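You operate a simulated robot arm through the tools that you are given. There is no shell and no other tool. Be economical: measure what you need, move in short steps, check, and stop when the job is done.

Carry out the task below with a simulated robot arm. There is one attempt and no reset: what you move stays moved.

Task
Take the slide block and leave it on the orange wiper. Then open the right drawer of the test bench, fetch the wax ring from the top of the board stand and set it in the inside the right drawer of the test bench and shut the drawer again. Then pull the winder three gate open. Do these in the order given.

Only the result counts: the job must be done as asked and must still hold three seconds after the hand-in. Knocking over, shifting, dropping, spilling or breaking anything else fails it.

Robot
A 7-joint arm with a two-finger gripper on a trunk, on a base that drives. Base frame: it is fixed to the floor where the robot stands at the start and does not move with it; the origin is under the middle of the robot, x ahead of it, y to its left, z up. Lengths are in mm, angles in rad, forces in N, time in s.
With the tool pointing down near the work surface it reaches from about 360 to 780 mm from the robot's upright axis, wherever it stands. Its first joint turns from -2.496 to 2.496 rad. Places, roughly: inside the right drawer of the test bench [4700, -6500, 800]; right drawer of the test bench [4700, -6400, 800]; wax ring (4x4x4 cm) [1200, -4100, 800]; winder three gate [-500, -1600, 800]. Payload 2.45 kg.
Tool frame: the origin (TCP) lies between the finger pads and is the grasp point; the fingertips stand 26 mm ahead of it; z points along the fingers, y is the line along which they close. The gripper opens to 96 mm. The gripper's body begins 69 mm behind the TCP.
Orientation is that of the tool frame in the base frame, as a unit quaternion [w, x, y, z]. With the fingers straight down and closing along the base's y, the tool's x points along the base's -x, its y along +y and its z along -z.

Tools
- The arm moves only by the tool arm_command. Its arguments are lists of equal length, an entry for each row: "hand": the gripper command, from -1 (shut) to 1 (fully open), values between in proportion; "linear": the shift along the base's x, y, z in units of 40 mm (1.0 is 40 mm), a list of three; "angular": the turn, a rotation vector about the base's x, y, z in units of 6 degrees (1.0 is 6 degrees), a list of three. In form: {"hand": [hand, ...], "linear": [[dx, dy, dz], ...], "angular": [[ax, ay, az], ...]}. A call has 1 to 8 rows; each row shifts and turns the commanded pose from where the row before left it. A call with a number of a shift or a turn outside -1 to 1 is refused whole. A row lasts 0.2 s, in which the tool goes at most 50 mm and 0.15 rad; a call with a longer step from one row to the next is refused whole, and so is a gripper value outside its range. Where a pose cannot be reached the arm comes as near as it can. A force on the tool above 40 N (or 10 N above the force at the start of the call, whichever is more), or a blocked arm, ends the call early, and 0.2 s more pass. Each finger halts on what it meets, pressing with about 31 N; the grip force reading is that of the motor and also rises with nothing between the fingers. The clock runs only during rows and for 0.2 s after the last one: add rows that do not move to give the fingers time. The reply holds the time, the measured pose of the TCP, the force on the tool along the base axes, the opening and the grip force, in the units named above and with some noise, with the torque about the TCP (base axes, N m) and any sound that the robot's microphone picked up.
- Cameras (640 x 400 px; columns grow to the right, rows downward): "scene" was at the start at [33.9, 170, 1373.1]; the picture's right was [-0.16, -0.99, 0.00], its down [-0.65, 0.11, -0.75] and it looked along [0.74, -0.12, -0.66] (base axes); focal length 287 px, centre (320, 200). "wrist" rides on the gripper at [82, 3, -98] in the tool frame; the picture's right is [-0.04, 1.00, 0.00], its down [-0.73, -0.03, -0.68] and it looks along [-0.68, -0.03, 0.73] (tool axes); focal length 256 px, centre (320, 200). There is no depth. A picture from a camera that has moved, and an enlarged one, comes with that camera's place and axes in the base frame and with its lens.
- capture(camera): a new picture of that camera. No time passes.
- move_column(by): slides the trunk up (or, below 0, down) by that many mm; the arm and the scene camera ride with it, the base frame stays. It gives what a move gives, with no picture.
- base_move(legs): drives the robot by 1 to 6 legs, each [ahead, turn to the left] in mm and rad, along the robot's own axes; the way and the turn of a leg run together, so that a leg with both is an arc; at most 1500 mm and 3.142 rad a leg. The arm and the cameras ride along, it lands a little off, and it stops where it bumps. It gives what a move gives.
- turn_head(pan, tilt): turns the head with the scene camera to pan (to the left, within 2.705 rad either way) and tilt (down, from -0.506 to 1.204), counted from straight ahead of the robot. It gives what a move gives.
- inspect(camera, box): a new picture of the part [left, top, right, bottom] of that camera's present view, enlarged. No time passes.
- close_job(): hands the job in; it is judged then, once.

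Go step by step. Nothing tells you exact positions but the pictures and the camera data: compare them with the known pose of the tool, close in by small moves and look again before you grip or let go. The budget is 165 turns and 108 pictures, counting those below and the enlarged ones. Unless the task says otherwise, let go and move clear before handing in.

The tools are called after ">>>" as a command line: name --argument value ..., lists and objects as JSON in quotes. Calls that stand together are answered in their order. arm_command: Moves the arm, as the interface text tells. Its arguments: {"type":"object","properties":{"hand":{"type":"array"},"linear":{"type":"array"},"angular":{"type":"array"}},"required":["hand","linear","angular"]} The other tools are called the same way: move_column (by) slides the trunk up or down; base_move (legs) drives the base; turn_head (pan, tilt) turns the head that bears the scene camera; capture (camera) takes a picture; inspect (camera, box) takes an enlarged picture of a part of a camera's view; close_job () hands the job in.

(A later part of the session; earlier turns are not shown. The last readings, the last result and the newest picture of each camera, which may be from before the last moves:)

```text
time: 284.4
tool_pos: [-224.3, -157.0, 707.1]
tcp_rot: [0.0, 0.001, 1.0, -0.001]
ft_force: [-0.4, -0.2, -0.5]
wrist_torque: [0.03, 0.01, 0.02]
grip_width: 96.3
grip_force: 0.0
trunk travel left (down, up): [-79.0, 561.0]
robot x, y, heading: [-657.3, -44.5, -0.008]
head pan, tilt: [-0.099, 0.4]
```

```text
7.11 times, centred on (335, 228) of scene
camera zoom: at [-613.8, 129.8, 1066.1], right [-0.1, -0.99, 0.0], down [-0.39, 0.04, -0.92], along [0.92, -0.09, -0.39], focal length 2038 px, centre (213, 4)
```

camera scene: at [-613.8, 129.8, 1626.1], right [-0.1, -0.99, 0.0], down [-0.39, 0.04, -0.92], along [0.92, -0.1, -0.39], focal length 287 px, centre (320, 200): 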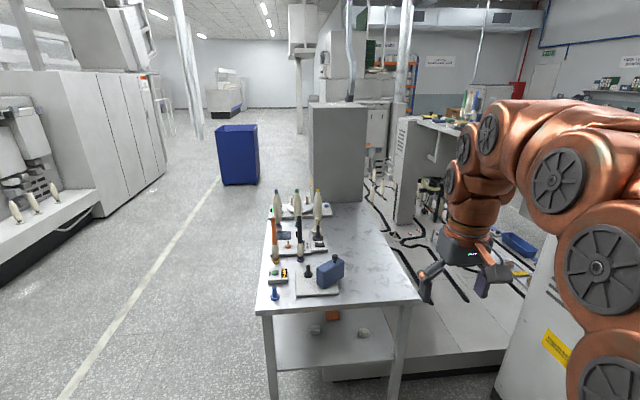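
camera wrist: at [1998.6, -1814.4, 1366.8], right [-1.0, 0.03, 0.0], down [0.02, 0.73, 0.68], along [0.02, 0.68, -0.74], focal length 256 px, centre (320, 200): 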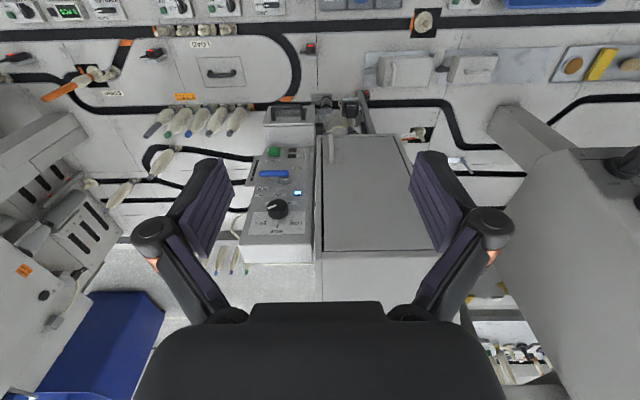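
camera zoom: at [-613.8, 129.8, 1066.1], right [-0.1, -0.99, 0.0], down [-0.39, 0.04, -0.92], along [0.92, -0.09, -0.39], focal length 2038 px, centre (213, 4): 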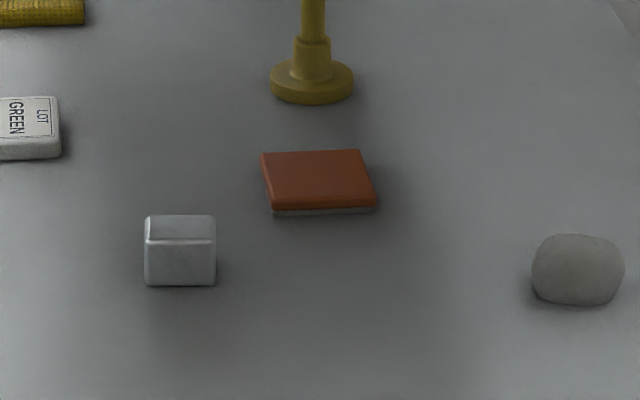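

The block is a metal cube at about (469, 44) and the orange pad at about (588, −58), both on the lower shelf at z≈415. The hand must enter nearly level with the camera on top, so first I'll roll the hand half a turn.

>>> arm_command --hand '[1, 1, 1, 1, 1, 1, 1, 1]' --linear '[[0, 0.6, 0], [0, 0.6, 0], [0, 0.6, 0], [0, 0.6, 0], [0, 0.6, 0], [0, 0.6, 0], [0, 0.6, 0], [0, 0.6, 0]]' --angular '[[0, 0, 1], [0, 0, 1], [0, 0, 1], [0, 0, 1], [0, 0, 1], [0, 0, 1], [0, 0, 1], [0, 0, 1]]'

>>> arm_command --hand '[1, 1, 1, 1, 1, 1, 1, 1]' --linear '[[0, 0, 0], [0, 0, 0], [0, 0, 0], [0, 0, 0], [0, 0, 0], [0, 0, 0], [0, 0, 0], [0, 0, 0]]' --angular '[[0, 0, 1], [0, 0, 1], [0, 0, 1], [0, 0, 1], [0, 0, 1], [0, 0, 1], [0, 0, 1], [0, 0, 1]]'

```text
time: 286.2
tool_pos: [-224.2, 35.4, 706.9]
tcp_rot: [0.0, -0.407, 0.914, 0.0]
ft_force: [-0.3, 0.1, 0.3]
wrist_torque: [0.06, -0.02, 0.0]
grip_width: 95.9
grip_force: 0.0
trunk travel left (down, up): [-79.0, 561.0]
robot x, y, heading: [-657.3, -44.2, -0.002]
head pan, tilt: [-0.099, 0.4]
```

```text
time: 288.0
tool_pos: [-223.8, 34.6, 706.8]
tcp_rot: [0.0, 0.743, -0.669, -0.001]
ft_force: [0.6, 0.6, 0.3]
wrist_torque: [0.03, -0.01, 0.0]
grip_width: 96.3
grip_force: 0.1
trunk travel left (down, up): [-79.0, 561.0]
robot x, y, heading: [-654.2, -45.0, -0.001]
head pan, tilt: [-0.099, 0.4]
```

>>> arm_command --hand '[1, 1, 1, 1, 1, 1, 1, 1]' --linear '[[0, 0, 0], [0, 0, 0], [0, 0, 0], [0, 0, 0], [0, 0, 0], [0, 0, 0], [0, 0, 0], [0, 0, 0]]' --angular '[[0, 0, 1], [0, 0, 1], [0, 0, 1], [0, 0, 1], [0, 0, 1], [0, 0, 1], [0, 0, 1], [0, 0, 1]]'

>>> arm_command --hand '[1, 1, 1, 1, 1, 1]' --linear '[[0, 0, 0], [0, 0, 0], [0, 0, 0], [0, 0, 0], [0, 0, 0], [0, 0, 0]]' --angular '[[0, 0, 1], [0, 0, 1], [0, 0, 1], [0, 0, 1], [0, 0, 1], [0, 0, 1]]'

```text
time: 289.8
tool_pos: [-223.1, 35.2, 706.6]
tcp_rot: [0.0, 0.951, -0.309, -0.001]
ft_force: [-0.2, 0.6, 0.5]
wrist_torque: [0.01, 0.0, -0.02]
grip_width: 95.9
grip_force: 0.0
trunk travel left (down, up): [-79.0, 561.0]
robot x, y, heading: [-660.0, -46.6, -0.005]
head pan, tilt: [-0.099, 0.4]
```

```text
time: 291.2
tool_pos: [-223.5, 34.4, 706.8]
tcp_rot: [0.0, 1.0, -0.001, 0.0]
ft_force: [0.7, 0.0, 0.4]
wrist_torque: [-0.01, 0.0, 0.01]
grip_width: 95.8
grip_force: 0.1
trunk travel left (down, up): [-79.0, 561.0]
robot x, y, heading: [-657.7, -48.1, -0.003]
head pan, tilt: [-0.099, 0.4]
```

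The roll worked. Now I'll pitch the hand up to about 30° below level while lowering it.

>>> arm_command --hand '[1, 1, 1, 1, 1, 1, 1, 1]' --linear '[[0.5, 0, -0.5], [0.5, 0, -0.5], [0.5, 0, -0.5], [0.5, 0, -0.5], [0.5, 0, -0.5], [0.5, 0, -0.5], [0.5, 0, -0.5], [0.5, 0, -0.5]]' --angular '[[0, -1, 0], [0, -1, 0], [0, -1, 0], [0, -1, 0], [0, -1, 0], [0, -1, 0], [0, -1, 0], [0, -1, 0]]'

>>> arm_command --hand '[1, 1]' --linear '[[0.5, 0, -0.5], [0.5, 0, -0.5]]' --angular '[[0, -1, 0], [0, -1, 0]]'

>>> capture --camera "wrist"

>>> capture --camera "scene"

```text
time: 293.0
tool_pos: [-66.0, 36.6, 544.7]
tcp_rot: [-0.002, 0.914, -0.003, 0.407]
ft_force: [-0.5, -0.2, 1.1]
wrist_torque: [0.01, 0.05, 0.03]
grip_width: 96.3
grip_force: 0.0
trunk travel left (down, up): [-79.0, 561.0]
robot x, y, heading: [-658.2, -43.6, -0.005]
head pan, tilt: [-0.099, 0.4]
```

```text
time: 293.6
tool_pos: [-24.1, 34.6, 507.1]
tcp_rot: [-0.002, 0.866, 0.0, 0.5]
ft_force: [-0.7, 0.2, -1.0]
wrist_torque: [0.02, -0.02, 0.0]
grip_width: 96.1
grip_force: 0.0
trunk travel left (down, up): [-79.0, 561.0]
robot x, y, heading: [-653.8, -44.6, -0.0]
head pan, tilt: [-0.099, 0.4]
```

```text
29 pictures are left
camera wrist: at [-67.7, 29.5, 625.6], right [-0.02, -1.0, -0.04], down [-0.95, 0.03, -0.3], along [0.3, 0.03, -0.95], focal length 256 px, centre (320, 200)
```

wrist: 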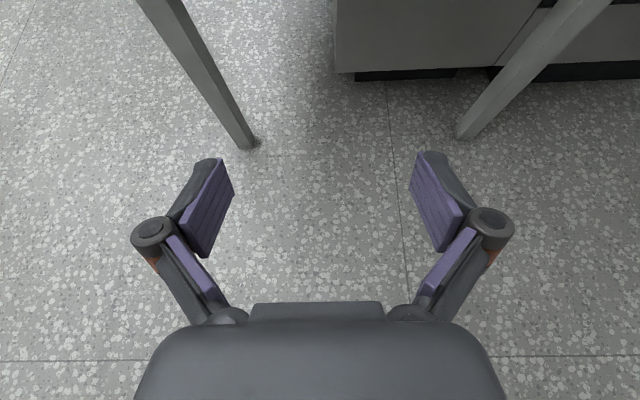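

```text
28 pictures are left
camera scene: at [-613.7, 129.9, 1066.0], right [-0.1, -0.99, 0.0], down [-0.39, 0.04, -0.92], along [0.92, -0.09, -0.39], focal length 287 px, centre (320, 200)
```

scene: 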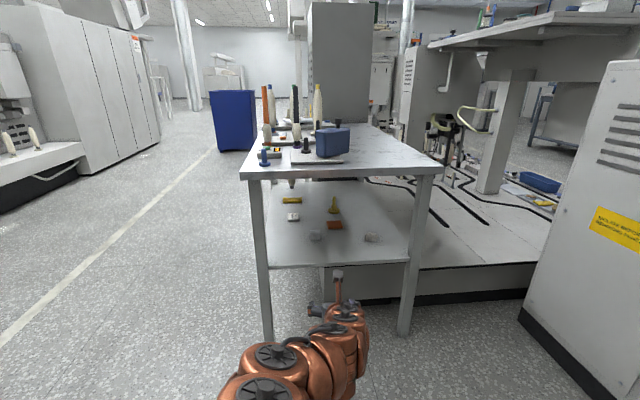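

The arm takes the low pose well. I'll drive forward so the hand goes under the tabletop, then look with the wrist camera.

>>> base_move --legs '[[340, 0]]'

>>> capture --camera "wrist"

```text
time: 295.8
tool_pos: [314.3, 31.9, 507.0]
tcp_rot: [0.0, 0.866, -0.001, 0.5]
ft_force: [-0.8, -0.3, 0.5]
wrist_torque: [0.0, -0.02, 0.0]
grip_width: 95.9
grip_force: 0.0
trunk travel left (down, up): [-79.0, 561.0]
robot x, y, heading: [-319.9, -45.0, -0.005]
head pan, tilt: [-0.099, 0.4]
```

```text
27 pictures are left
camera wrist: at [270.4, 28.7, 625.9], right [-0.02, -1.0, -0.04], down [-0.95, 0.03, -0.3], along [0.3, 0.03, -0.95], focal length 256 px, centre (320, 200)
```

wrist: 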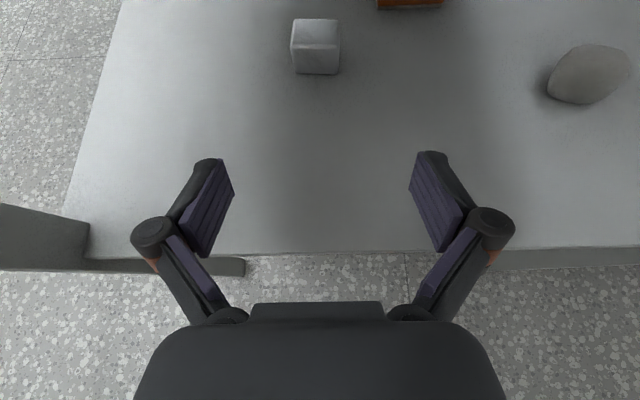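

The block's centre is near (491, 35), about 44 mm wide and 30 mm tall. I'll advance straddling it and stop just above the shelf.

>>> arm_command --hand '[1, 1, 1, 1, 1]' --linear '[[0.85, 0.02, -0.2], [0.85, 0.02, -0.25], [0.85, 0.02, -0.3], [0.85, 0.02, -0.3], [0.85, 0.02, -0.4]]' --angular '[[0, 0, 0], [0, 0, 0], [0, 0, 0], [0, 0, 0], [0, 0, 0]]'

>>> capture --camera "wrist"

```text
time: 297.0
tool_pos: [484.3, 39.4, 450.4]
tcp_rot: [-0.002, 0.866, 0.001, 0.5]
ft_force: [-0.3, 0.6, -0.2]
wrist_torque: [-0.03, 0.01, -0.02]
grip_width: 95.5
grip_force: 0.1
trunk travel left (down, up): [-79.0, 561.0]
robot x, y, heading: [-324.2, -40.2, 0.001]
head pan, tilt: [-0.099, 0.4]
```

```text
26 pictures are left
camera wrist: at [440.3, 34.7, 569.0], right [-0.02, -1.0, -0.04], down [-0.95, 0.03, -0.3], along [0.3, 0.03, -0.95], focal length 256 px, centre (320, 200)
```

wrist: 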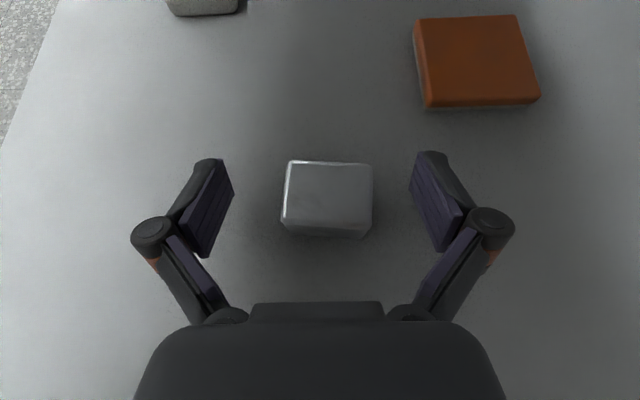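

The block sits between the fingers. I'll shift 3 mm right, lower 8 mm and close.

>>> arm_command --hand '[1, 1, -1, -1, -1, -1, -1, -1]' --linear '[[0, -0.08, -0.2], [0, 0, 0], [0, 0, 0], [0, 0, 0], [0, 0, 0], [0, 0, 0], [0, 0, 0], [0, 0, 0]]' --angular '[[0, 0, 0], [0, 0, 0], [0, 0, 0], [0, 0, 0], [0, 0, 0], [0, 0, 0], [0, 0, 0], [0, 0, 0]]'

>>> arm_command --hand '[-1, -1, -1]' --linear '[[0, 0, 0.3], [0, 0, 0.4], [0, 0, 0.5]]' --angular '[[0, 0, 0], [0, 0, 0], [0, 0, 0]]'

```text
time: 298.8
tool_pos: [484.0, 33.7, 443.6]
tcp_rot: [-0.001, 0.866, -0.001, 0.501]
ft_force: [1.7, -9.0, 19.7]
wrist_torque: [-0.59, -0.24, -0.06]
grip_width: 43.2
grip_force: 31.3
trunk travel left (down, up): [-79.0, 561.0]
robot x, y, heading: [-320.4, -45.6, -0.006]
head pan, tilt: [-0.099, 0.4]
```

```text
time: 299.6
tool_pos: [483.5, 34.5, 489.4]
tcp_rot: [-0.001, 0.866, -0.001, 0.5]
ft_force: [-0.7, 0.0, 0.3]
wrist_torque: [0.02, -0.01, -0.02]
grip_width: 0.0
grip_force: 27.9
trunk travel left (down, up): [-79.0, 561.0]
robot x, y, heading: [-319.6, -46.7, -0.003]
head pan, tilt: [-0.099, 0.4]
```

The block slipped out of the fingers. I'll look at where it is now.

>>> arm_command --hand '[1, 1, 1, 1, 1, 1]' --linear '[[0, 0, 0], [0, 0, 0], [0, 0, 0], [0, 0, 0], [0, 0, 0], [0, 0, 0]]' --angular '[[0, 0, 0], [0, 0, 0], [0, 0, 0], [0, 0, 0], [0, 0, 0], [0, 0, 0]]'

>>> capture --camera "wrist"

```text
time: 301.0
tool_pos: [483.6, 33.6, 489.4]
tcp_rot: [0.0, 0.866, -0.001, 0.5]
ft_force: [-0.5, 0.4, -0.7]
wrist_torque: [0.03, -0.03, 0.01]
grip_width: 95.9
grip_force: 0.1
trunk travel left (down, up): [-79.0, 561.0]
robot x, y, heading: [-317.9, -44.4, -0.001]
head pan, tilt: [-0.099, 0.4]
```

```text
25 pictures are left
camera wrist: at [439.3, 29.5, 608.5], right [-0.02, -1.0, -0.04], down [-0.95, 0.03, -0.3], along [0.3, 0.03, -0.95], focal length 256 px, centre (320, 200)
```

wrist: 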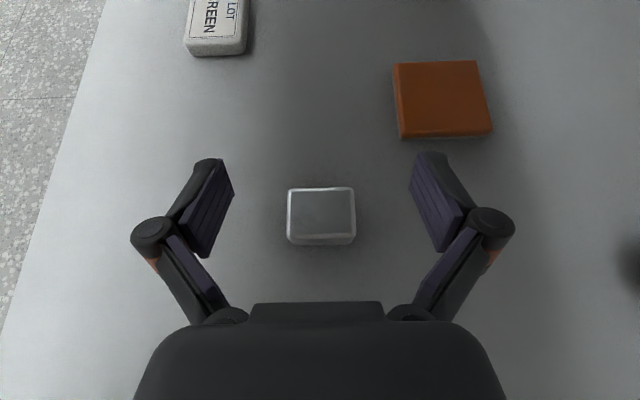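

The block is still in place. I'll retry slightly further forward and a touch higher to keep the tips off the shelf, and check the grip before lifting.

>>> arm_command --hand '[1, 1, 1, 1, 1]' --linear '[[0.1, 0, -0.4], [0, 0, -0.4], [0, 0, -0.2], [0, 0, -0.05], [0, 0, 0]]' --angular '[[0, 0, 0], [0, 0, 0], [0, 0, 0], [0, 0, 0], [0, 0, 0]]'

>>> arm_command --hand '[-0.4, -0.7, -1, -1, -1, -1, -1, -1]' --linear '[[0, 0, 0], [0, 0, 0], [0, 0, 0], [0, 0, 0], [0, 0, 0], [0, 0, 0], [0, 0, 0], [0, 0, 0]]' --angular '[[0, 0, 0], [0, 0, 0], [0, 0, 0], [0, 0, 0], [0, 0, 0], [0, 0, 0], [0, 0, 0], [0, 0, 0]]'

>>> capture --camera "wrist"

```text
time: 302.2
tool_pos: [488.0, 34.0, 446.3]
tcp_rot: [-0.002, 0.866, 0.0, 0.5]
ft_force: [0.1, -0.6, 0.2]
wrist_torque: [0.01, -0.01, 0.02]
grip_width: 96.0
grip_force: 0.0
trunk travel left (down, up): [-79.0, 561.0]
robot x, y, heading: [-316.9, -50.1, -0.004]
head pan, tilt: [-0.099, 0.4]
```

```text
time: 304.0
tool_pos: [487.7, 34.1, 447.1]
tcp_rot: [-0.001, 0.866, 0.0, 0.5]
ft_force: [-1.0, -0.5, 1.6]
wrist_torque: [-0.07, 0.05, -0.02]
grip_width: 42.8
grip_force: 31.1
trunk travel left (down, up): [-79.0, 561.0]
robot x, y, heading: [-322.0, -43.1, -0.002]
head pan, tilt: [-0.099, 0.4]
```

```text
24 pictures are left
camera wrist: at [444.3, 29.5, 565.9], right [-0.02, -1.0, -0.04], down [-0.95, 0.03, -0.3], along [0.3, 0.03, -0.95], focal length 256 px, centre (320, 200)
```

wrist: 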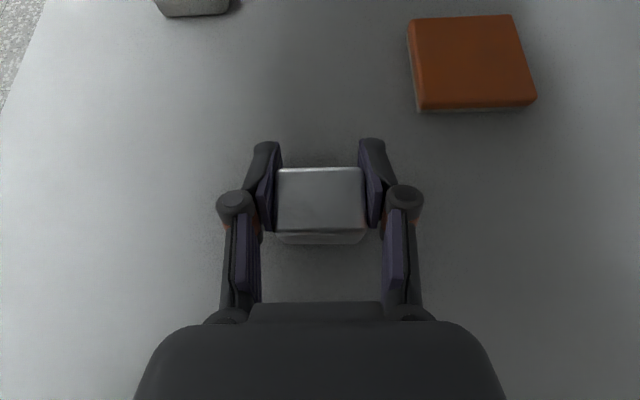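

The grip looks sound with almost no side force. I'll lift gently.

>>> arm_command --hand '[-1, -1, -1, -1]' --linear '[[0, 0, 0.06], [0, 0, 0.1], [0, 0, 0.15], [0, 0, 0.2]]' --angular '[[0, 0, 0], [0, 0, 0], [0, 0, 0], [0, 0, 0]]'

```text
time: 305.0
tool_pos: [489.2, 34.0, 467.0]
tcp_rot: [-0.001, 0.866, -0.001, 0.5]
ft_force: [-0.3, 0.0, -1.4]
wrist_torque: [0.0, 0.0, 0.03]
grip_width: 42.4
grip_force: 31.1
trunk travel left (down, up): [-79.0, 561.0]
robot x, y, heading: [-319.9, -44.7, -0.005]
head pan, tilt: [-0.099, 0.4]
```

The block is held. I'll raise it a bit more and carry it over the orange pad, then look.

>>> arm_command --hand '[-1, -1, -1, -1, -1, -1, -1]' --linear '[[0, 0, 0.25], [0, 0, 0.25], [0.5, -0.5, 0], [0.5, -0.5, 0], [0.5, -0.5, 0], [0.5, -0.5, 0], [0.45, -0.42, 0]]' --angular '[[0, 0, 0], [0, 0, 0], [0, 0, 0], [0, 0, 0], [0, 0, 0], [0, 0, 0], [0, 0, 0]]'

>>> capture --camera "wrist"

```text
time: 306.6
tool_pos: [588.4, -64.8, 486.4]
tcp_rot: [0.001, 0.866, -0.001, 0.5]
ft_force: [0.4, -0.2, -1.2]
wrist_torque: [0.02, 0.01, 0.03]
grip_width: 42.4
grip_force: 30.9
trunk travel left (down, up): [-79.0, 561.0]
robot x, y, heading: [-320.6, -45.1, 0.002]
head pan, tilt: [-0.099, 0.4]
```

```text
23 pictures are left
camera wrist: at [544.2, -69.0, 605.8], right [-0.02, -1.0, -0.04], down [-0.95, 0.03, -0.29], along [0.3, 0.03, -0.95], focal length 256 px, centre (320, 200)
```

wrist: 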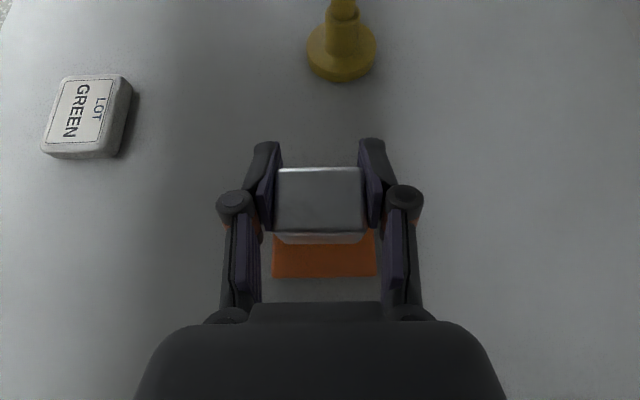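

The block is over the pad; I'll lower it until it touches.

>>> arm_command --hand '[-1, -1, -1, -1]' --linear '[[-0.1, 0, -0.1], [0, 0, -0.1], [0, 0, -0.1], [0, 0, -0.05]]' --angular '[[0, 0, 0], [0, 0, 0], [0, 0, 0], [0, 0, 0]]'

>>> arm_command --hand '[-1, -1, -1]' --linear '[[0, 0, -0.05], [0, 0, -0.05], [0, 0, 0]]' --angular '[[0, 0, 0], [0, 0, 0], [0, 0, 0]]'

```text
time: 307.6
tool_pos: [582.7, -63.5, 472.8]
tcp_rot: [-0.001, 0.866, 0.0, 0.5]
ft_force: [-0.5, -0.2, -2.0]
wrist_torque: [-0.01, -0.03, 0.0]
grip_width: 42.5
grip_force: 30.6
trunk travel left (down, up): [-79.0, 561.0]
robot x, y, heading: [-317.0, -43.2, -0.006]
head pan, tilt: [-0.099, 0.4]
```

```text
time: 308.4
tool_pos: [582.5, -63.5, 468.2]
tcp_rot: [-0.001, 0.866, -0.001, 0.501]
ft_force: [1.0, -0.4, -1.1]
wrist_torque: [0.0, -0.01, -0.03]
grip_width: 42.6
grip_force: 31.5
trunk travel left (down, up): [-79.0, 561.0]
robot x, y, heading: [-317.2, -45.6, -0.006]
head pan, tilt: [-0.099, 0.4]
```

>>> arm_command --hand '[-1, -1, -1]' --linear '[[0, 0, -0.05], [0, 0, -0.05], [0, 0, 0]]' --angular '[[0, 0, 0], [0, 0, 0], [0, 0, 0]]'

>>> arm_command --hand '[-1, -1, -1]' --linear '[[0, 0, -0.04], [0, 0, -0.04], [0, 0, 0]]' --angular '[[0, 0, 0], [0, 0, 0], [0, 0, 0]]'

```text
time: 309.2
tool_pos: [581.4, -62.6, 464.9]
tcp_rot: [0.0, 0.866, -0.001, 0.5]
ft_force: [0.2, -0.4, -1.2]
wrist_torque: [-0.01, -0.02, 0.01]
grip_width: 42.6
grip_force: 30.8
trunk travel left (down, up): [-79.0, 561.0]
robot x, y, heading: [-320.1, -45.2, -0.004]
head pan, tilt: [-0.099, 0.4]
```

```text
time: 310.0
tool_pos: [582.2, -64.0, 462.2]
tcp_rot: [-0.001, 0.866, 0.0, 0.5]
ft_force: [-0.6, 1.5, -1.4]
wrist_torque: [0.04, -0.02, 0.01]
grip_width: 42.5
grip_force: 30.8
trunk travel left (down, up): [-79.0, 561.0]
robot x, y, heading: [-319.9, -44.9, -0.0]
head pan, tilt: [-0.099, 0.4]
```

>>> arm_command --hand '[-1, -1, -1, -1]' --linear '[[0, 0, -0.04], [0, 0, -0.04], [0, 0, -0.04], [0, 0, 0]]' --angular '[[0, 0, 0], [0, 0, 0], [0, 0, 0], [0, 0, 0]]'

>>> capture --camera "wrist"

```text
time: 311.0
tool_pos: [580.9, -61.8, 460.0]
tcp_rot: [0.0, 0.866, 0.0, 0.501]
ft_force: [1.9, 3.6, 16.1]
wrist_torque: [0.01, 0.15, 0.03]
grip_width: 42.5
grip_force: 31.0
trunk travel left (down, up): [-79.0, 561.0]
robot x, y, heading: [-318.9, -45.1, -0.005]
head pan, tilt: [-0.099, 0.4]
```

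```text
22 pictures are left
camera wrist: at [537.9, -67.2, 578.9], right [-0.02, -1.0, -0.04], down [-0.95, 0.03, -0.3], along [0.3, 0.03, -0.95], focal length 256 px, centre (320, 200)
```

wrist: 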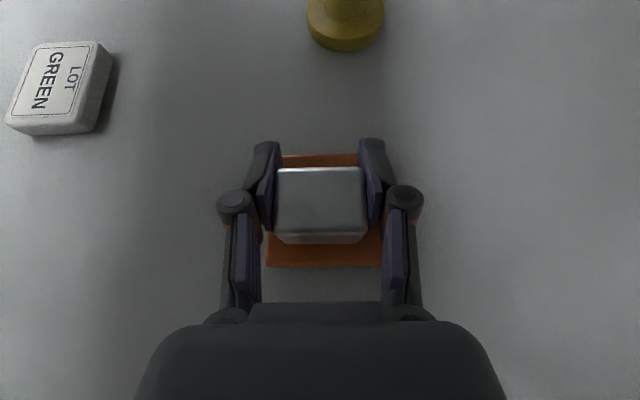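

It's in contact and well centred on the pad. I'll ease the pressure, open and lift straight clear.

>>> arm_command --hand '[-1, -0.3, 0.1, 0.5, 1, 1, 1, 1]' --linear '[[0, 0, 0.05], [0, 0, 0], [0, 0, 0], [0, 0, 0], [0, 0, 0], [0, 0, 0.2], [0, 0, 0.4], [0, 0, 0.5]]' --angular '[[0, 0, 0], [0, 0, 0], [0, 0, 0], [0, 0, 0], [0, 0, 0], [0, 0, 0], [0, 0, 0], [0, 0, 0]]'

>>> capture --camera "wrist"

```text
time: 312.8
tool_pos: [582.5, -63.2, 503.3]
tcp_rot: [0.0, 0.867, -0.001, 0.499]
ft_force: [0.5, -0.3, 0.4]
wrist_torque: [0.02, -0.01, 0.03]
grip_width: 95.9
grip_force: 0.1
trunk travel left (down, up): [-79.0, 561.0]
robot x, y, heading: [-322.1, -46.2, -0.002]
head pan, tilt: [-0.099, 0.4]
```

```text
21 pictures are left
camera wrist: at [538.9, -68.1, 622.5], right [-0.02, -1.0, -0.04], down [-0.96, 0.03, -0.29], along [0.3, 0.03, -0.95], focal length 256 px, centre (320, 200)
```

wrist: 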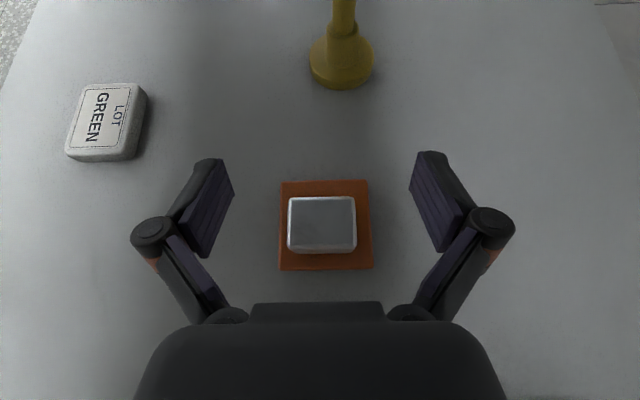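

The slide block rests on the orange wiper. I'll back out from under the table, then level the hand and roll it so the fingers close vertically, ready for the drawer handle.

>>> base_move --legs '[[-700, 0]]'

>>> move_column --by 300

>>> arm_command --hand '[1, 1, 1, 1, 1, 1, 1, 1]' --linear '[[-0.8, 0, 0], [-0.8, 0, 0], [-0.8, 0, 0], [-0.8, 0, 0], [-0.8, 0, 0], [-0.8, 0, 0], [-0.8, 0, 0], [-0.8, 0, 0]]' --angular '[[0, -1, 0], [0, -1, 0], [0, -1, 0], [0, -1, 0], [0, -1, 0], [1, 0, 0], [1, 0, 0], [1, 0, 0]]'

>>> arm_command --hand '[1, 1, 1, 1, 1, 1, 1, 1]' --linear '[[0, 0, 0], [0, 0, 0], [0, 0, 0], [0, 0, 0], [0, 0, 0], [0, 0, 0], [0, 0, 0], [0, 0, 0]]' --angular '[[1, 0, 0], [1, 0, 0], [1, 0, 0], [1, 0, 0], [1, 0, 0], [1, 0, 0], [1, 0, 0], [1, 0, 0]]'

>>> arm_command --hand '[1, 1, 1, 1]' --linear '[[0, 0, 0], [0, 0, 0], [0, 0, 0], [0, 0, 0]]' --angular '[[1, 0, 0], [1, 0, 0], [1, 0, 0], [1, 0, 0]]'

```text
time: 316.7
tool_pos: [-118.8, -60.0, 502.6]
tcp_rot: [-0.001, 0.866, 0.0, 0.5]
ft_force: [0.3, -0.1, -0.5]
wrist_torque: [-0.02, 0.0, 0.0]
grip_width: 96.2
grip_force: 0.1
trunk travel left (down, up): [-79.0, 561.0]
robot x, y, heading: [-1020.8, -44.3, -0.001]
head pan, tilt: [-0.099, 0.4]
```

```text
time: 319.7
tool_pos: [-119.8, -59.7, 804.5]
tcp_rot: [-0.001, 0.866, 0.0, 0.5]
ft_force: [-0.1, 0.5, -0.4]
wrist_torque: [-0.04, 0.03, -0.01]
grip_width: 96.0
grip_force: 0.0
trunk travel left (down, up): [-379.0, 261.0]
robot x, y, heading: [-1023.5, -41.1, 0.003]
head pan, tilt: [-0.099, 0.4]
```

```text
time: 321.5
tool_pos: [-330.5, -48.3, 790.2]
tcp_rot: [-0.09, 0.721, -0.067, 0.684]
ft_force: [0.9, -1.0, 1.4]
wrist_torque: [0.03, -0.02, 0.04]
grip_width: 96.0
grip_force: 0.0
out of reach, approached as far as the arm can: row 1, 2, 8
trunk travel left (down, up): [-379.0, 261.0]
robot x, y, heading: [-1018.5, -44.4, 0.001]
head pan, tilt: [-0.099, 0.4]
```

```text
time: 323.3
tool_pos: [-331.4, -48.3, 789.6]
tcp_rot: [-0.376, 0.622, -0.339, 0.598]
ft_force: [1.0, 0.7, -0.2]
wrist_torque: [-0.01, -0.01, 0.0]
grip_width: 96.0
grip_force: 0.3
trunk travel left (down, up): [-379.0, 261.0]
robot x, y, heading: [-1019.4, -46.0, -0.003]
head pan, tilt: [-0.099, 0.4]
```

```text
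time: 324.3
tool_pos: [-330.4, -48.1, 790.1]
tcp_rot: [-0.497, 0.53, -0.456, 0.514]
ft_force: [-0.4, 0.4, -0.6]
wrist_torque: [0.0, -0.01, 0.03]
grip_width: 96.2
grip_force: 0.0
trunk travel left (down, up): [-379.0, 261.0]
robot x, y, heading: [-1023.4, -40.6, -0.003]
head pan, tilt: [-0.099, 0.4]
```

The hand is level with the fingers vertical. Now the long drive back around to the south aisle.

>>> base_move --legs '[[-1500, 0], [-430, 0], [0, -1.471], [1500, 0], [1330, 0], [0, 1.6]]'

>>> turn_head --pan 0.0 --tilt 0.5

```text
time: 354.9
tool_pos: [-2009.6, -2746.3, 788.6]
tcp_rot: [-0.537, 0.566, -0.411, 0.472]
ft_force: [-0.3, 0.0, 0.0]
wrist_torque: [0.0, -0.03, -0.04]
grip_width: 96.0
grip_force: 0.0
trunk travel left (down, up): [-379.0, 261.0]
robot x, y, heading: [-2688.4, -2855.5, 0.168]
head pan, tilt: [-0.099, 0.4]
```

```text
time: 355.5
tool_pos: [-2009.6, -2746.5, 790.3]
tcp_rot: [-0.537, 0.566, -0.411, 0.472]
ft_force: [0.4, -0.6, 0.1]
wrist_torque: [0.01, 0.01, 0.01]
grip_width: 96.2
grip_force: 0.0
trunk travel left (down, up): [-379.0, 261.0]
robot x, y, heading: [-2688.7, -2856.5, 0.163]
head pan, tilt: [0.0, 0.499]
```

>>> base_move --legs '[[1500, 0], [600, 0], [0, -0.185], [1500, 0], [1500, 0], [1500, 0]]'

```text
time: 387.7
tool_pos: [4565.1, -2750.1, 790.2]
tcp_rot: [-0.483, 0.517, -0.469, 0.528]
ft_force: [0.0, 0.6, -0.4]
wrist_torque: [-0.01, -0.03, -0.03]
grip_width: 95.9
grip_force: 0.1
trunk travel left (down, up): [-379.0, 261.0]
robot x, y, heading: [3874.9, -2709.4, -0.054]
head pan, tilt: [0.0, 0.499]
```

>>> base_move --legs '[[620, 0], [0, -1.445], [1500, 0], [860, 0], [0, -0.072]]'

>>> capture --camera "scene"

```text
time: 406.5
tool_pos: [4575.0, -5807.5, 789.8]
tcp_rot: [0.029, 0.038, -0.698, 0.715]
ft_force: [0.5, 0.5, 0.3]
wrist_torque: [-0.02, -0.03, 0.02]
grip_width: 96.0
grip_force: 0.0
trunk travel left (down, up): [-379.0, 261.0]
robot x, y, heading: [4608.0, -5115.8, -1.615]
head pan, tilt: [0.0, 0.499]
```

```text
20 pictures are left
camera scene: at [4790.0, -5165.1, 1356.9], right [-1.0, 0.04, 0.0], down [0.02, 0.48, -0.88], along [-0.04, -0.88, -0.48], focal length 287 px, centre (320, 200)
```

scene: 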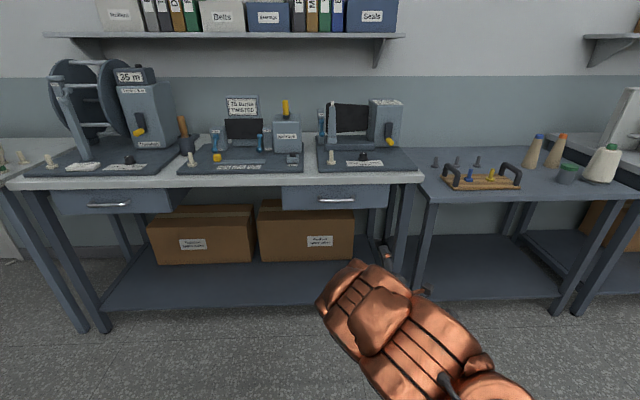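

The handle works out at about (4680, −6187, 798), with the bench top at 872. I'll square up, align the hand with the handle, close in and check with the wrist camera.

>>> base_move --legs '[[0, 0.044]]'

>>> arm_command --hand '[0.3, 0.3, 0.3, 0.3]' --linear '[[0.9, 0, 0.1], [0.9, 0, 0.1], [0, 0, 0], [0, 0, 0]]' --angular '[[0, -0.87, 0], [0, 0, -0.55], [0, 0, 0], [0, 0, 0]]'

>>> base_move --legs '[[270, 0]]'

>>> capture --camera "wrist"

```text
time: 407.3
tool_pos: [4604.8, -5808.5, 789.7]
tcp_rot: [0.012, 0.054, -0.697, 0.715]
ft_force: [0.0, -0.2, -0.1]
wrist_torque: [0.06, 0.0, -0.03]
grip_width: 95.9
grip_force: 0.1
trunk travel left (down, up): [-379.0, 261.0]
robot x, y, heading: [4609.7, -5118.3, -1.565]
head pan, tilt: [0.0, 0.499]
```

```text
time: 408.3
tool_pos: [4677.0, -5809.9, 797.4]
tcp_rot: [0.002, 0.0, -0.697, 0.717]
ft_force: [0.6, 0.8, 0.6]
wrist_torque: [-0.01, 0.0, -0.01]
grip_width: 62.4
grip_force: 0.1
trunk travel left (down, up): [-379.0, 261.0]
robot x, y, heading: [4608.8, -5116.0, -1.566]
head pan, tilt: [0.0, 0.499]
```

```text
time: 410.1
tool_pos: [4670.0, -6076.5, 797.3]
tcp_rot: [0.004, -0.002, -0.697, 0.717]
ft_force: [0.9, -0.3, -0.2]
wrist_torque: [-0.01, 0.0, 0.01]
grip_width: 62.6
grip_force: 0.0
trunk travel left (down, up): [-379.0, 261.0]
robot x, y, heading: [4607.5, -5384.1, -1.576]
head pan, tilt: [0.0, 0.499]
```

```text
19 pictures are left
camera wrist: at [4590.2, -5978.6, 791.4], right [0.04, -0.03, -1.0], down [0.74, 0.67, 0.01], along [0.67, -0.74, 0.04], focal length 256 px, centre (320, 200)
```

wrist: 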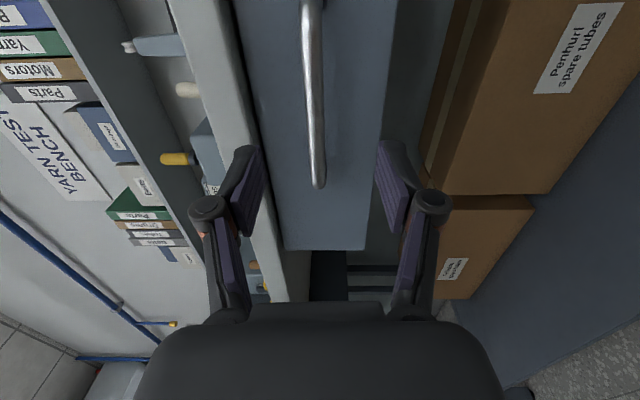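

The bar is at z≈803. I'll narrow the fingers to about 32 mm, raise 5 mm and advance most of the way.

>>> arm_command --hand '[-0.33, -0.33, -0.33, -0.33, -0.33]' --linear '[[0, 0, 0.13], [0, 0, 0], [0, -0.8, 0], [0, -0.8, 0], [0, -0.8, 0]]' --angular '[[0, 0, 0], [0, 0, 0], [0, 0, 0], [0, 0, 0], [0, 0, 0]]'

>>> capture --camera "wrist"

```text
time: 411.4
tool_pos: [4671.7, -6171.5, 803.8]
tcp_rot: [0.005, -0.001, -0.698, 0.716]
ft_force: [0.1, 0.6, -0.4]
wrist_torque: [0.01, 0.02, -0.01]
grip_width: 32.1
grip_force: 0.1
trunk travel left (down, up): [-379.0, 261.0]
robot x, y, heading: [4608.7, -5382.8, -1.578]
head pan, tilt: [0.0, 0.499]
```

```text
18 pictures are left
camera wrist: at [4590.9, -6073.7, 796.3], right [0.04, -0.03, -1.0], down [0.74, 0.67, 0.01], along [0.67, -0.74, 0.04], focal length 256 px, centre (320, 200)
```

wrist: 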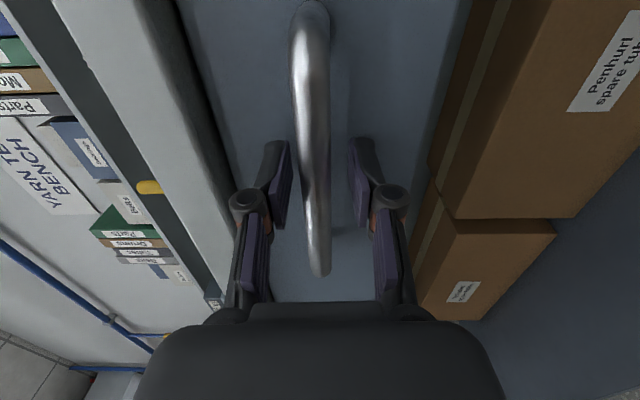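

The bar lies between the fingers at TCP depth. I'll close and start pulling with the arm.

>>> arm_command --hand '[-1, -1, -1, -1, -1]' --linear '[[0, 0, 0], [0, 0, 0], [0, 0, 0], [0, 0, 0], [0, 0, 0]]' --angular '[[0, 0, 0], [0, 0, 0], [0, 0, 0], [0, 0, 0], [0, 0, 0]]'

>>> arm_command --hand '[-1, -1, -1, -1, -1]' --linear '[[0, 0.2, 0], [0, 0.4, 0], [0, 0.6, 0], [0, 0.6, 0], [0, 0.6, 0]]' --angular '[[0, 0, 0], [0, 0, 0], [0, 0, 0], [0, 0, 0], [0, 0, 0]]'

```text
time: 412.6
tool_pos: [4671.1, -6170.5, 804.3]
tcp_rot: [0.004, -0.001, -0.696, 0.718]
ft_force: [-0.8, -1.4, 14.5]
wrist_torque: [0.0, -0.24, 0.06]
grip_width: 13.7
grip_force: 39.8
trunk travel left (down, up): [-379.0, 261.0]
robot x, y, heading: [4609.5, -5383.6, -1.575]
head pan, tilt: [0.0, 0.499]
```

```text
time: 413.8
tool_pos: [4671.0, -6076.3, 804.2]
tcp_rot: [0.004, 0.0, -0.698, 0.716]
ft_force: [5.3, -0.9, 20.4]
wrist_torque: [0.06, -0.16, -0.79]
grip_width: 13.4
grip_force: 40.1
trunk travel left (down, up): [-379.0, 261.0]
robot x, y, heading: [4608.0, -5382.9, -1.576]
head pan, tilt: [0.0, 0.499]
```

The drawer is coming. I'll pull it another 160 mm by backing the base.

>>> base_move --legs '[[-165, 0]]'

>>> capture --camera "scene"

```text
time: 415.2
tool_pos: [4671.0, -5908.0, 805.2]
tcp_rot: [0.004, -0.001, -0.697, 0.717]
ft_force: [-2.8, 0.8, 19.4]
wrist_torque: [0.01, -0.2, -0.16]
grip_width: 13.5
grip_force: 40.5
trunk travel left (down, up): [-379.0, 261.0]
robot x, y, heading: [4605.9, -5217.7, -1.574]
head pan, tilt: [0.0, 0.499]
```

```text
17 pictures are left
camera scene: at [4791.7, -5255.4, 1357.0], right [-1.0, 0.01, 0.0], down [0.0, 0.48, -0.88], along [-0.01, -0.88, -0.48], focal length 287 px, centre (320, 200)
```

scene: 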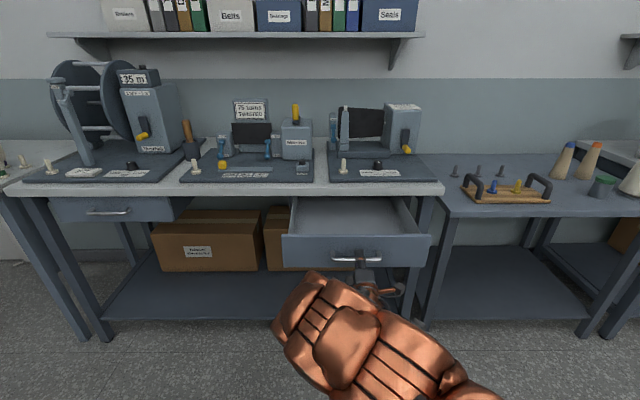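

The drawer is open about 26 cm and empty. I'll release the handle, back off and turn the hand to point down.

>>> arm_command --hand '[-0.3, -0.3, -0.3]' --linear '[[0, 0, 0], [0, 0, 0], [0, 0, 0]]' --angular '[[0, 0, 0], [0, 0, 0], [0, 0, 0]]'

>>> base_move --legs '[[-200, 0]]'

>>> arm_command --hand '[1, 1, 1, 1, 1, 1, 1, 1]' --linear '[[0, 0, 0.8], [0, 0, 0.8], [0, 0, 0.8], [0, 0, 0.8], [0, 0, 0.8], [0, 0, 0.8], [0, 0, 0], [0, 0, 0]]' --angular '[[1, 0, 0], [1, 0, 0], [1, 0, 0], [1, 0, 0], [1, 0, 0], [1, 0, 0], [1, 0, 0], [1, 0, 0]]'

>>> arm_command --hand '[1, 1, 1, 1, 1, 1, 1]' --linear '[[0, 0.5, 0], [0, 0.5, 0], [0, 0.5, 0], [0, 0.5, 0], [0, 0.5, 0], [0, 0, 0], [0, 0, 0]]' --angular '[[1, 0, 0], [1, 0, 0], [1, 0, 0], [1, 0, 0], [1, 0, 0], [1, 0, 0], [1, 0, 0]]'

```text
time: 416.0
tool_pos: [4670.2, -5907.7, 803.8]
tcp_rot: [0.005, -0.002, -0.697, 0.717]
ft_force: [0.0, -0.2, 0.2]
wrist_torque: [0.01, 0.0, 0.0]
grip_width: 33.3
grip_force: 0.1
trunk travel left (down, up): [-379.0, 261.0]
robot x, y, heading: [4612.4, -5216.0, -1.576]
head pan, tilt: [0.0, 0.499]
```

```text
time: 417.6
tool_pos: [4672.6, -5703.9, 803.2]
tcp_rot: [0.004, -0.002, -0.696, 0.718]
ft_force: [-0.6, -0.2, -0.9]
wrist_torque: [-0.05, 0.01, -0.01]
grip_width: 33.8
grip_force: 0.1
trunk travel left (down, up): [-379.0, 261.0]
robot x, y, heading: [4610.4, -5007.9, -1.58]
head pan, tilt: [0.0, 0.499]
```

```text
time: 419.4
tool_pos: [4672.3, -5703.4, 994.9]
tcp_rot: [-0.006, 0.0, 0.929, -0.369]
ft_force: [0.1, 0.3, -0.1]
wrist_torque: [0.02, 0.0, 0.02]
grip_width: 96.2
grip_force: 0.0
trunk travel left (down, up): [-379.0, 261.0]
robot x, y, heading: [4608.7, -5013.5, -1.58]
head pan, tilt: [0.0, 0.499]
```

```text
time: 421.0
tool_pos: [4673.1, -5603.2, 995.0]
tcp_rot: [-0.004, -0.002, 1.0, -0.014]
ft_force: [-0.8, -0.4, -0.1]
wrist_torque: [-0.02, -0.04, 0.01]
grip_width: 96.2
grip_force: 0.0
trunk travel left (down, up): [-379.0, 261.0]
robot x, y, heading: [4606.5, -5010.4, -1.578]
head pan, tilt: [0.0, 0.499]
```

The hand points down. Now I'll drive west along the south aisle toward the small table.

>>> base_move --legs '[[0, -1.448], [1250, 0], [0, -0.115], [1500, 0], [1420, 0]]'

```text
time: 445.1
tool_pos: [-145.3, -5137.0, 995.2]
tcp_rot: [-0.013, 0.721, 0.693, -0.006]
ft_force: [0.9, 0.6, 0.4]
wrist_torque: [0.01, -0.02, 0.0]
grip_width: 95.9
grip_force: 0.1
trunk travel left (down, up): [-379.0, 261.0]
robot x, y, heading: [449.5, -5097.0, 3.09]
head pan, tilt: [0.0, 0.499]
```

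>>> base_move --legs '[[0, -1.519], [1010, 0], [0, -1.571]]'

>>> turn_head --pan -0.15 --tilt 0.65

>>> capture --camera "scene"

```text
time: 457.8
tool_pos: [1024.7, -3999.0, 995.2]
tcp_rot: [-0.007, 0.723, -0.691, 0.013]
ft_force: [0.4, 0.0, 0.2]
wrist_torque: [0.01, -0.01, 0.01]
grip_width: 96.0
grip_force: 0.2
trunk travel left (down, up): [-379.0, 261.0]
robot x, y, heading: [436.3, -4088.2, 0.036]
head pan, tilt: [0.0, 0.499]
```

```text
time: 458.5
tool_pos: [1023.8, -3999.6, 994.6]
tcp_rot: [-0.006, 0.723, -0.69, 0.013]
ft_force: [0.0, 0.0, 0.3]
wrist_torque: [0.03, -0.01, 0.0]
grip_width: 95.7
grip_force: 0.1
trunk travel left (down, up): [-379.0, 261.0]
robot x, y, heading: [433.8, -4084.8, 0.036]
head pan, tilt: [-0.15, 0.649]
```

```text
16 pictures are left
camera scene: at [464.6, -3915.0, 1343.6], right [-0.11, -0.99, 0.0], down [-0.6, 0.07, -0.8], along [0.79, -0.09, -0.6], focal length 287 px, centre (320, 200)
```

scene: 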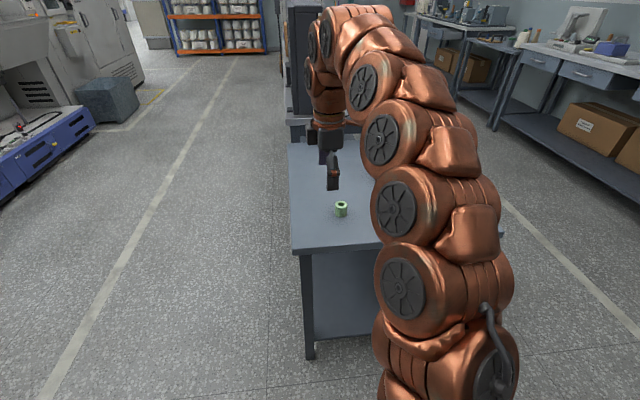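

>>> capture --camera "wrist"

```text
15 pictures are left
camera wrist: at [1021.8, -4080.8, 1093.3], right [-1.0, -0.01, -0.03], down [-0.02, 0.74, 0.67], along [0.02, 0.67, -0.74], focal length 256 px, centre (320, 200)
```

wrist: 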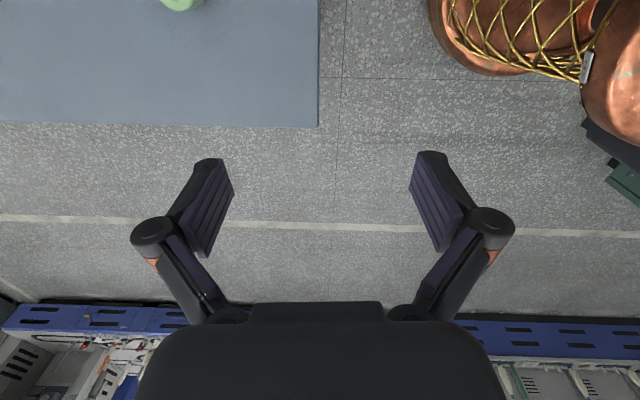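

The green ring works out at about (1175, −4060, 760), which matches the stated wax ring place; the white one lies about 20 cm further off. I'll move above the green ring and look.

>>> base_move --legs '[[100, 0]]'

>>> arm_command --hand '[1, 1, 1, 1]' --linear '[[0.32, -0.4, -0.5], [0.32, -0.4, -0.5], [0.32, -0.4, -0.5], [0.32, -0.4, -0.5]]' --angular '[[0, 0, 0], [0, 0, 0], [0, 0, 0], [0, 0, 0]]'

>>> capture --camera "wrist"

```text
time: 459.7
tool_pos: [1122.2, -3996.0, 994.6]
tcp_rot: [-0.006, 0.724, -0.69, 0.013]
ft_force: [0.4, -1.3, -0.6]
wrist_torque: [0.0, 0.01, 0.0]
grip_width: 96.1
grip_force: 0.1
trunk travel left (down, up): [-379.0, 261.0]
robot x, y, heading: [531.2, -4084.6, 0.038]
head pan, tilt: [-0.15, 0.649]
```

```text
time: 460.7
tool_pos: [1175.5, -4058.0, 914.1]
tcp_rot: [-0.007, 0.723, -0.69, 0.013]
ft_force: [0.1, 0.5, 0.3]
wrist_torque: [-0.02, -0.03, -0.05]
grip_width: 96.3
grip_force: 0.1
trunk travel left (down, up): [-379.0, 261.0]
robot x, y, heading: [533.2, -4087.7, 0.041]
head pan, tilt: [-0.15, 0.649]
```

```text
14 pictures are left
camera wrist: at [1173.0, -4140.6, 1013.1], right [-1.0, -0.01, -0.03], down [-0.03, 0.74, 0.67], along [0.02, 0.67, -0.74], focal length 256 px, centre (320, 200)
```

wrist: 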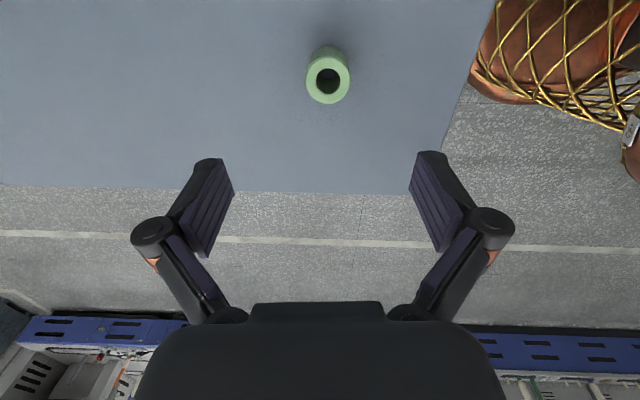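

The ring's top centre is at (1174, −4062) with its top near z 763. I'll descend partway and re-check.

>>> arm_command --hand '[1, 1, 1, 1, 1]' --linear '[[0, -0.1, -0.8], [0, 0, -0.8], [0, 0, -0.8], [0, 0, -0.8], [0, 0, -0.2]]' --angular '[[0, 0, 0], [0, 0, 0], [0, 0, 0], [0, 0, 0], [0, 0, 0]]'

>>> capture --camera "wrist"

```text
time: 461.9
tool_pos: [1175.2, -4063.5, 778.0]
tcp_rot: [-0.008, 0.724, -0.69, 0.014]
ft_force: [-0.7, 0.2, 0.7]
wrist_torque: [-0.01, -0.01, 0.0]
grip_width: 96.3
grip_force: 0.0
trunk travel left (down, up): [-379.0, 261.0]
robot x, y, heading: [532.2, -4084.2, 0.035]
head pan, tilt: [-0.15, 0.649]
```

```text
13 pictures are left
camera wrist: at [1173.6, -4145.3, 876.9], right [-1.0, -0.01, -0.03], down [-0.02, 0.74, 0.67], along [0.02, 0.67, -0.74], focal length 256 px, centre (320, 200)
```

wrist: 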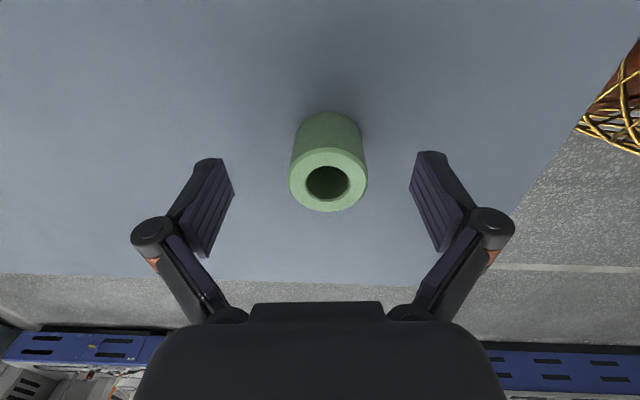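

I'll lower 14 mm and close on the ring.

>>> arm_command --hand '[1, 1, -1, -1, -1, -1, -1, -1]' --linear '[[-0.05, -0.05, -0.35], [0, 0, 0], [0, 0, 0], [0, 0, 0], [0, 0, 0], [0, 0, 0], [0, 0, 0], [0, 0, 0]]' --angular '[[0, 0, 0], [0, 0, 0], [0, 0, 0], [0, 0, 0], [0, 0, 0], [0, 0, 0], [0, 0, 0], [0, 0, 0]]'

>>> arm_command --hand '[-1, -1, -1, -1, -1, -1, -1]' --linear '[[0, 0, 0.1], [0, 0, 0.3], [0, 0, 0.6], [0, 0, 0.8], [0, 0, 0.8], [0, 0, 0.8], [0, 0, 0.8]]' --angular '[[0, 0, 0], [0, 0, 0], [0, 0, 0], [0, 0, 0], [0, 0, 0], [0, 0, 0], [0, 0, 0]]'

>>> arm_command --hand '[-1, -1, -1]' --linear '[[0, 0, 0.8], [0, 0, 0.8], [0, 0, 0.8]]' --angular '[[0, 0, 0], [0, 0, 0], [0, 0, 0]]'

```text
time: 463.7
tool_pos: [1173.6, -4065.3, 767.3]
tcp_rot: [-0.008, 0.724, -0.69, 0.014]
ft_force: [-4.8, -0.2, 26.1]
wrist_torque: [0.09, 0.61, -0.02]
grip_width: 38.5
grip_force: 31.0
trunk travel left (down, up): [-379.0, 261.0]
robot x, y, heading: [534.8, -4083.3, 0.031]
head pan, tilt: [-0.15, 0.649]
```

```text
time: 465.3
tool_pos: [1171.4, -4065.5, 931.0]
tcp_rot: [-0.007, 0.724, -0.69, 0.013]
ft_force: [-0.9, -0.6, -0.8]
wrist_torque: [-0.01, 0.06, 0.0]
grip_width: 38.5
grip_force: 30.8
trunk travel left (down, up): [-379.0, 261.0]
robot x, y, heading: [529.6, -4084.8, 0.035]
head pan, tilt: [-0.15, 0.649]
```

```text
time: 466.1
tool_pos: [1170.3, -4065.2, 1007.3]
tcp_rot: [-0.008, 0.724, -0.69, 0.013]
ft_force: [0.4, -0.5, -0.2]
wrist_torque: [-0.01, -0.02, -0.01]
grip_width: 38.5
grip_force: 30.6
out of reach, approached as far as the arm can: row 3
trunk travel left (down, up): [-379.0, 261.0]
robot x, y, heading: [531.7, -4085.9, 0.036]
head pan, tilt: [-0.15, 0.649]
```

The wax ring is held (38.5 mm). I'll drive it back to the test bench.

>>> base_move --legs '[[-60, 0], [0, -1.607], [1060, 0], [0, 1.571], [1500, 0], [1400, 0]]'

```text
time: 493.5
tool_pos: [4031.9, -5117.5, 1007.3]
tcp_rot: [-0.007, 0.713, -0.701, 0.014]
ft_force: [-0.5, 0.9, -0.5]
wrist_torque: [-0.01, 0.0, -0.01]
grip_width: 38.3
grip_force: 31.0
trunk travel left (down, up): [-379.0, 261.0]
robot x, y, heading: [3393.0, -5114.5, 0.004]
head pan, tilt: [-0.15, 0.649]
```

>>> base_move --legs '[[1283, 0], [0, -1.575], [290, 0]]'

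>>> turn_head --pan 0.0 --tilt 0.8

>>> capture --camera "scene"

```text
time: 505.4
tool_pos: [4658.2, -6042.1, 1008.0]
tcp_rot: [-0.004, 0.003, 1.0, -0.014]
ft_force: [0.2, -0.8, -0.9]
wrist_torque: [0.01, -0.02, -0.02]
grip_width: 38.4
grip_force: 30.8
trunk travel left (down, up): [-379.0, 261.0]
robot x, y, heading: [4676.1, -5405.0, -1.587]
head pan, tilt: [-0.15, 0.649]
```

```text
time: 506.1
tool_pos: [4659.4, -6043.9, 1007.4]
tcp_rot: [-0.005, 0.003, 1.0, -0.014]
ft_force: [-0.6, 0.1, 0.0]
wrist_torque: [-0.03, -0.01, -0.03]
grip_width: 38.5
grip_force: 30.6
trunk travel left (down, up): [-379.0, 261.0]
robot x, y, heading: [4675.3, -5405.1, -1.584]
head pan, tilt: [0.0, 0.799]
```

```text
12 pictures are left
camera scene: at [4856.8, -5436.9, 1331.0], right [-1.0, 0.02, 0.0], down [0.01, 0.72, -0.7], along [-0.01, -0.7, -0.72], focal length 287 px, centre (320, 200)
```

scene: 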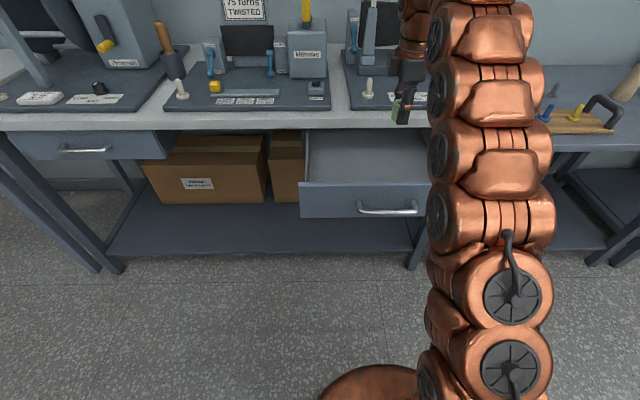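

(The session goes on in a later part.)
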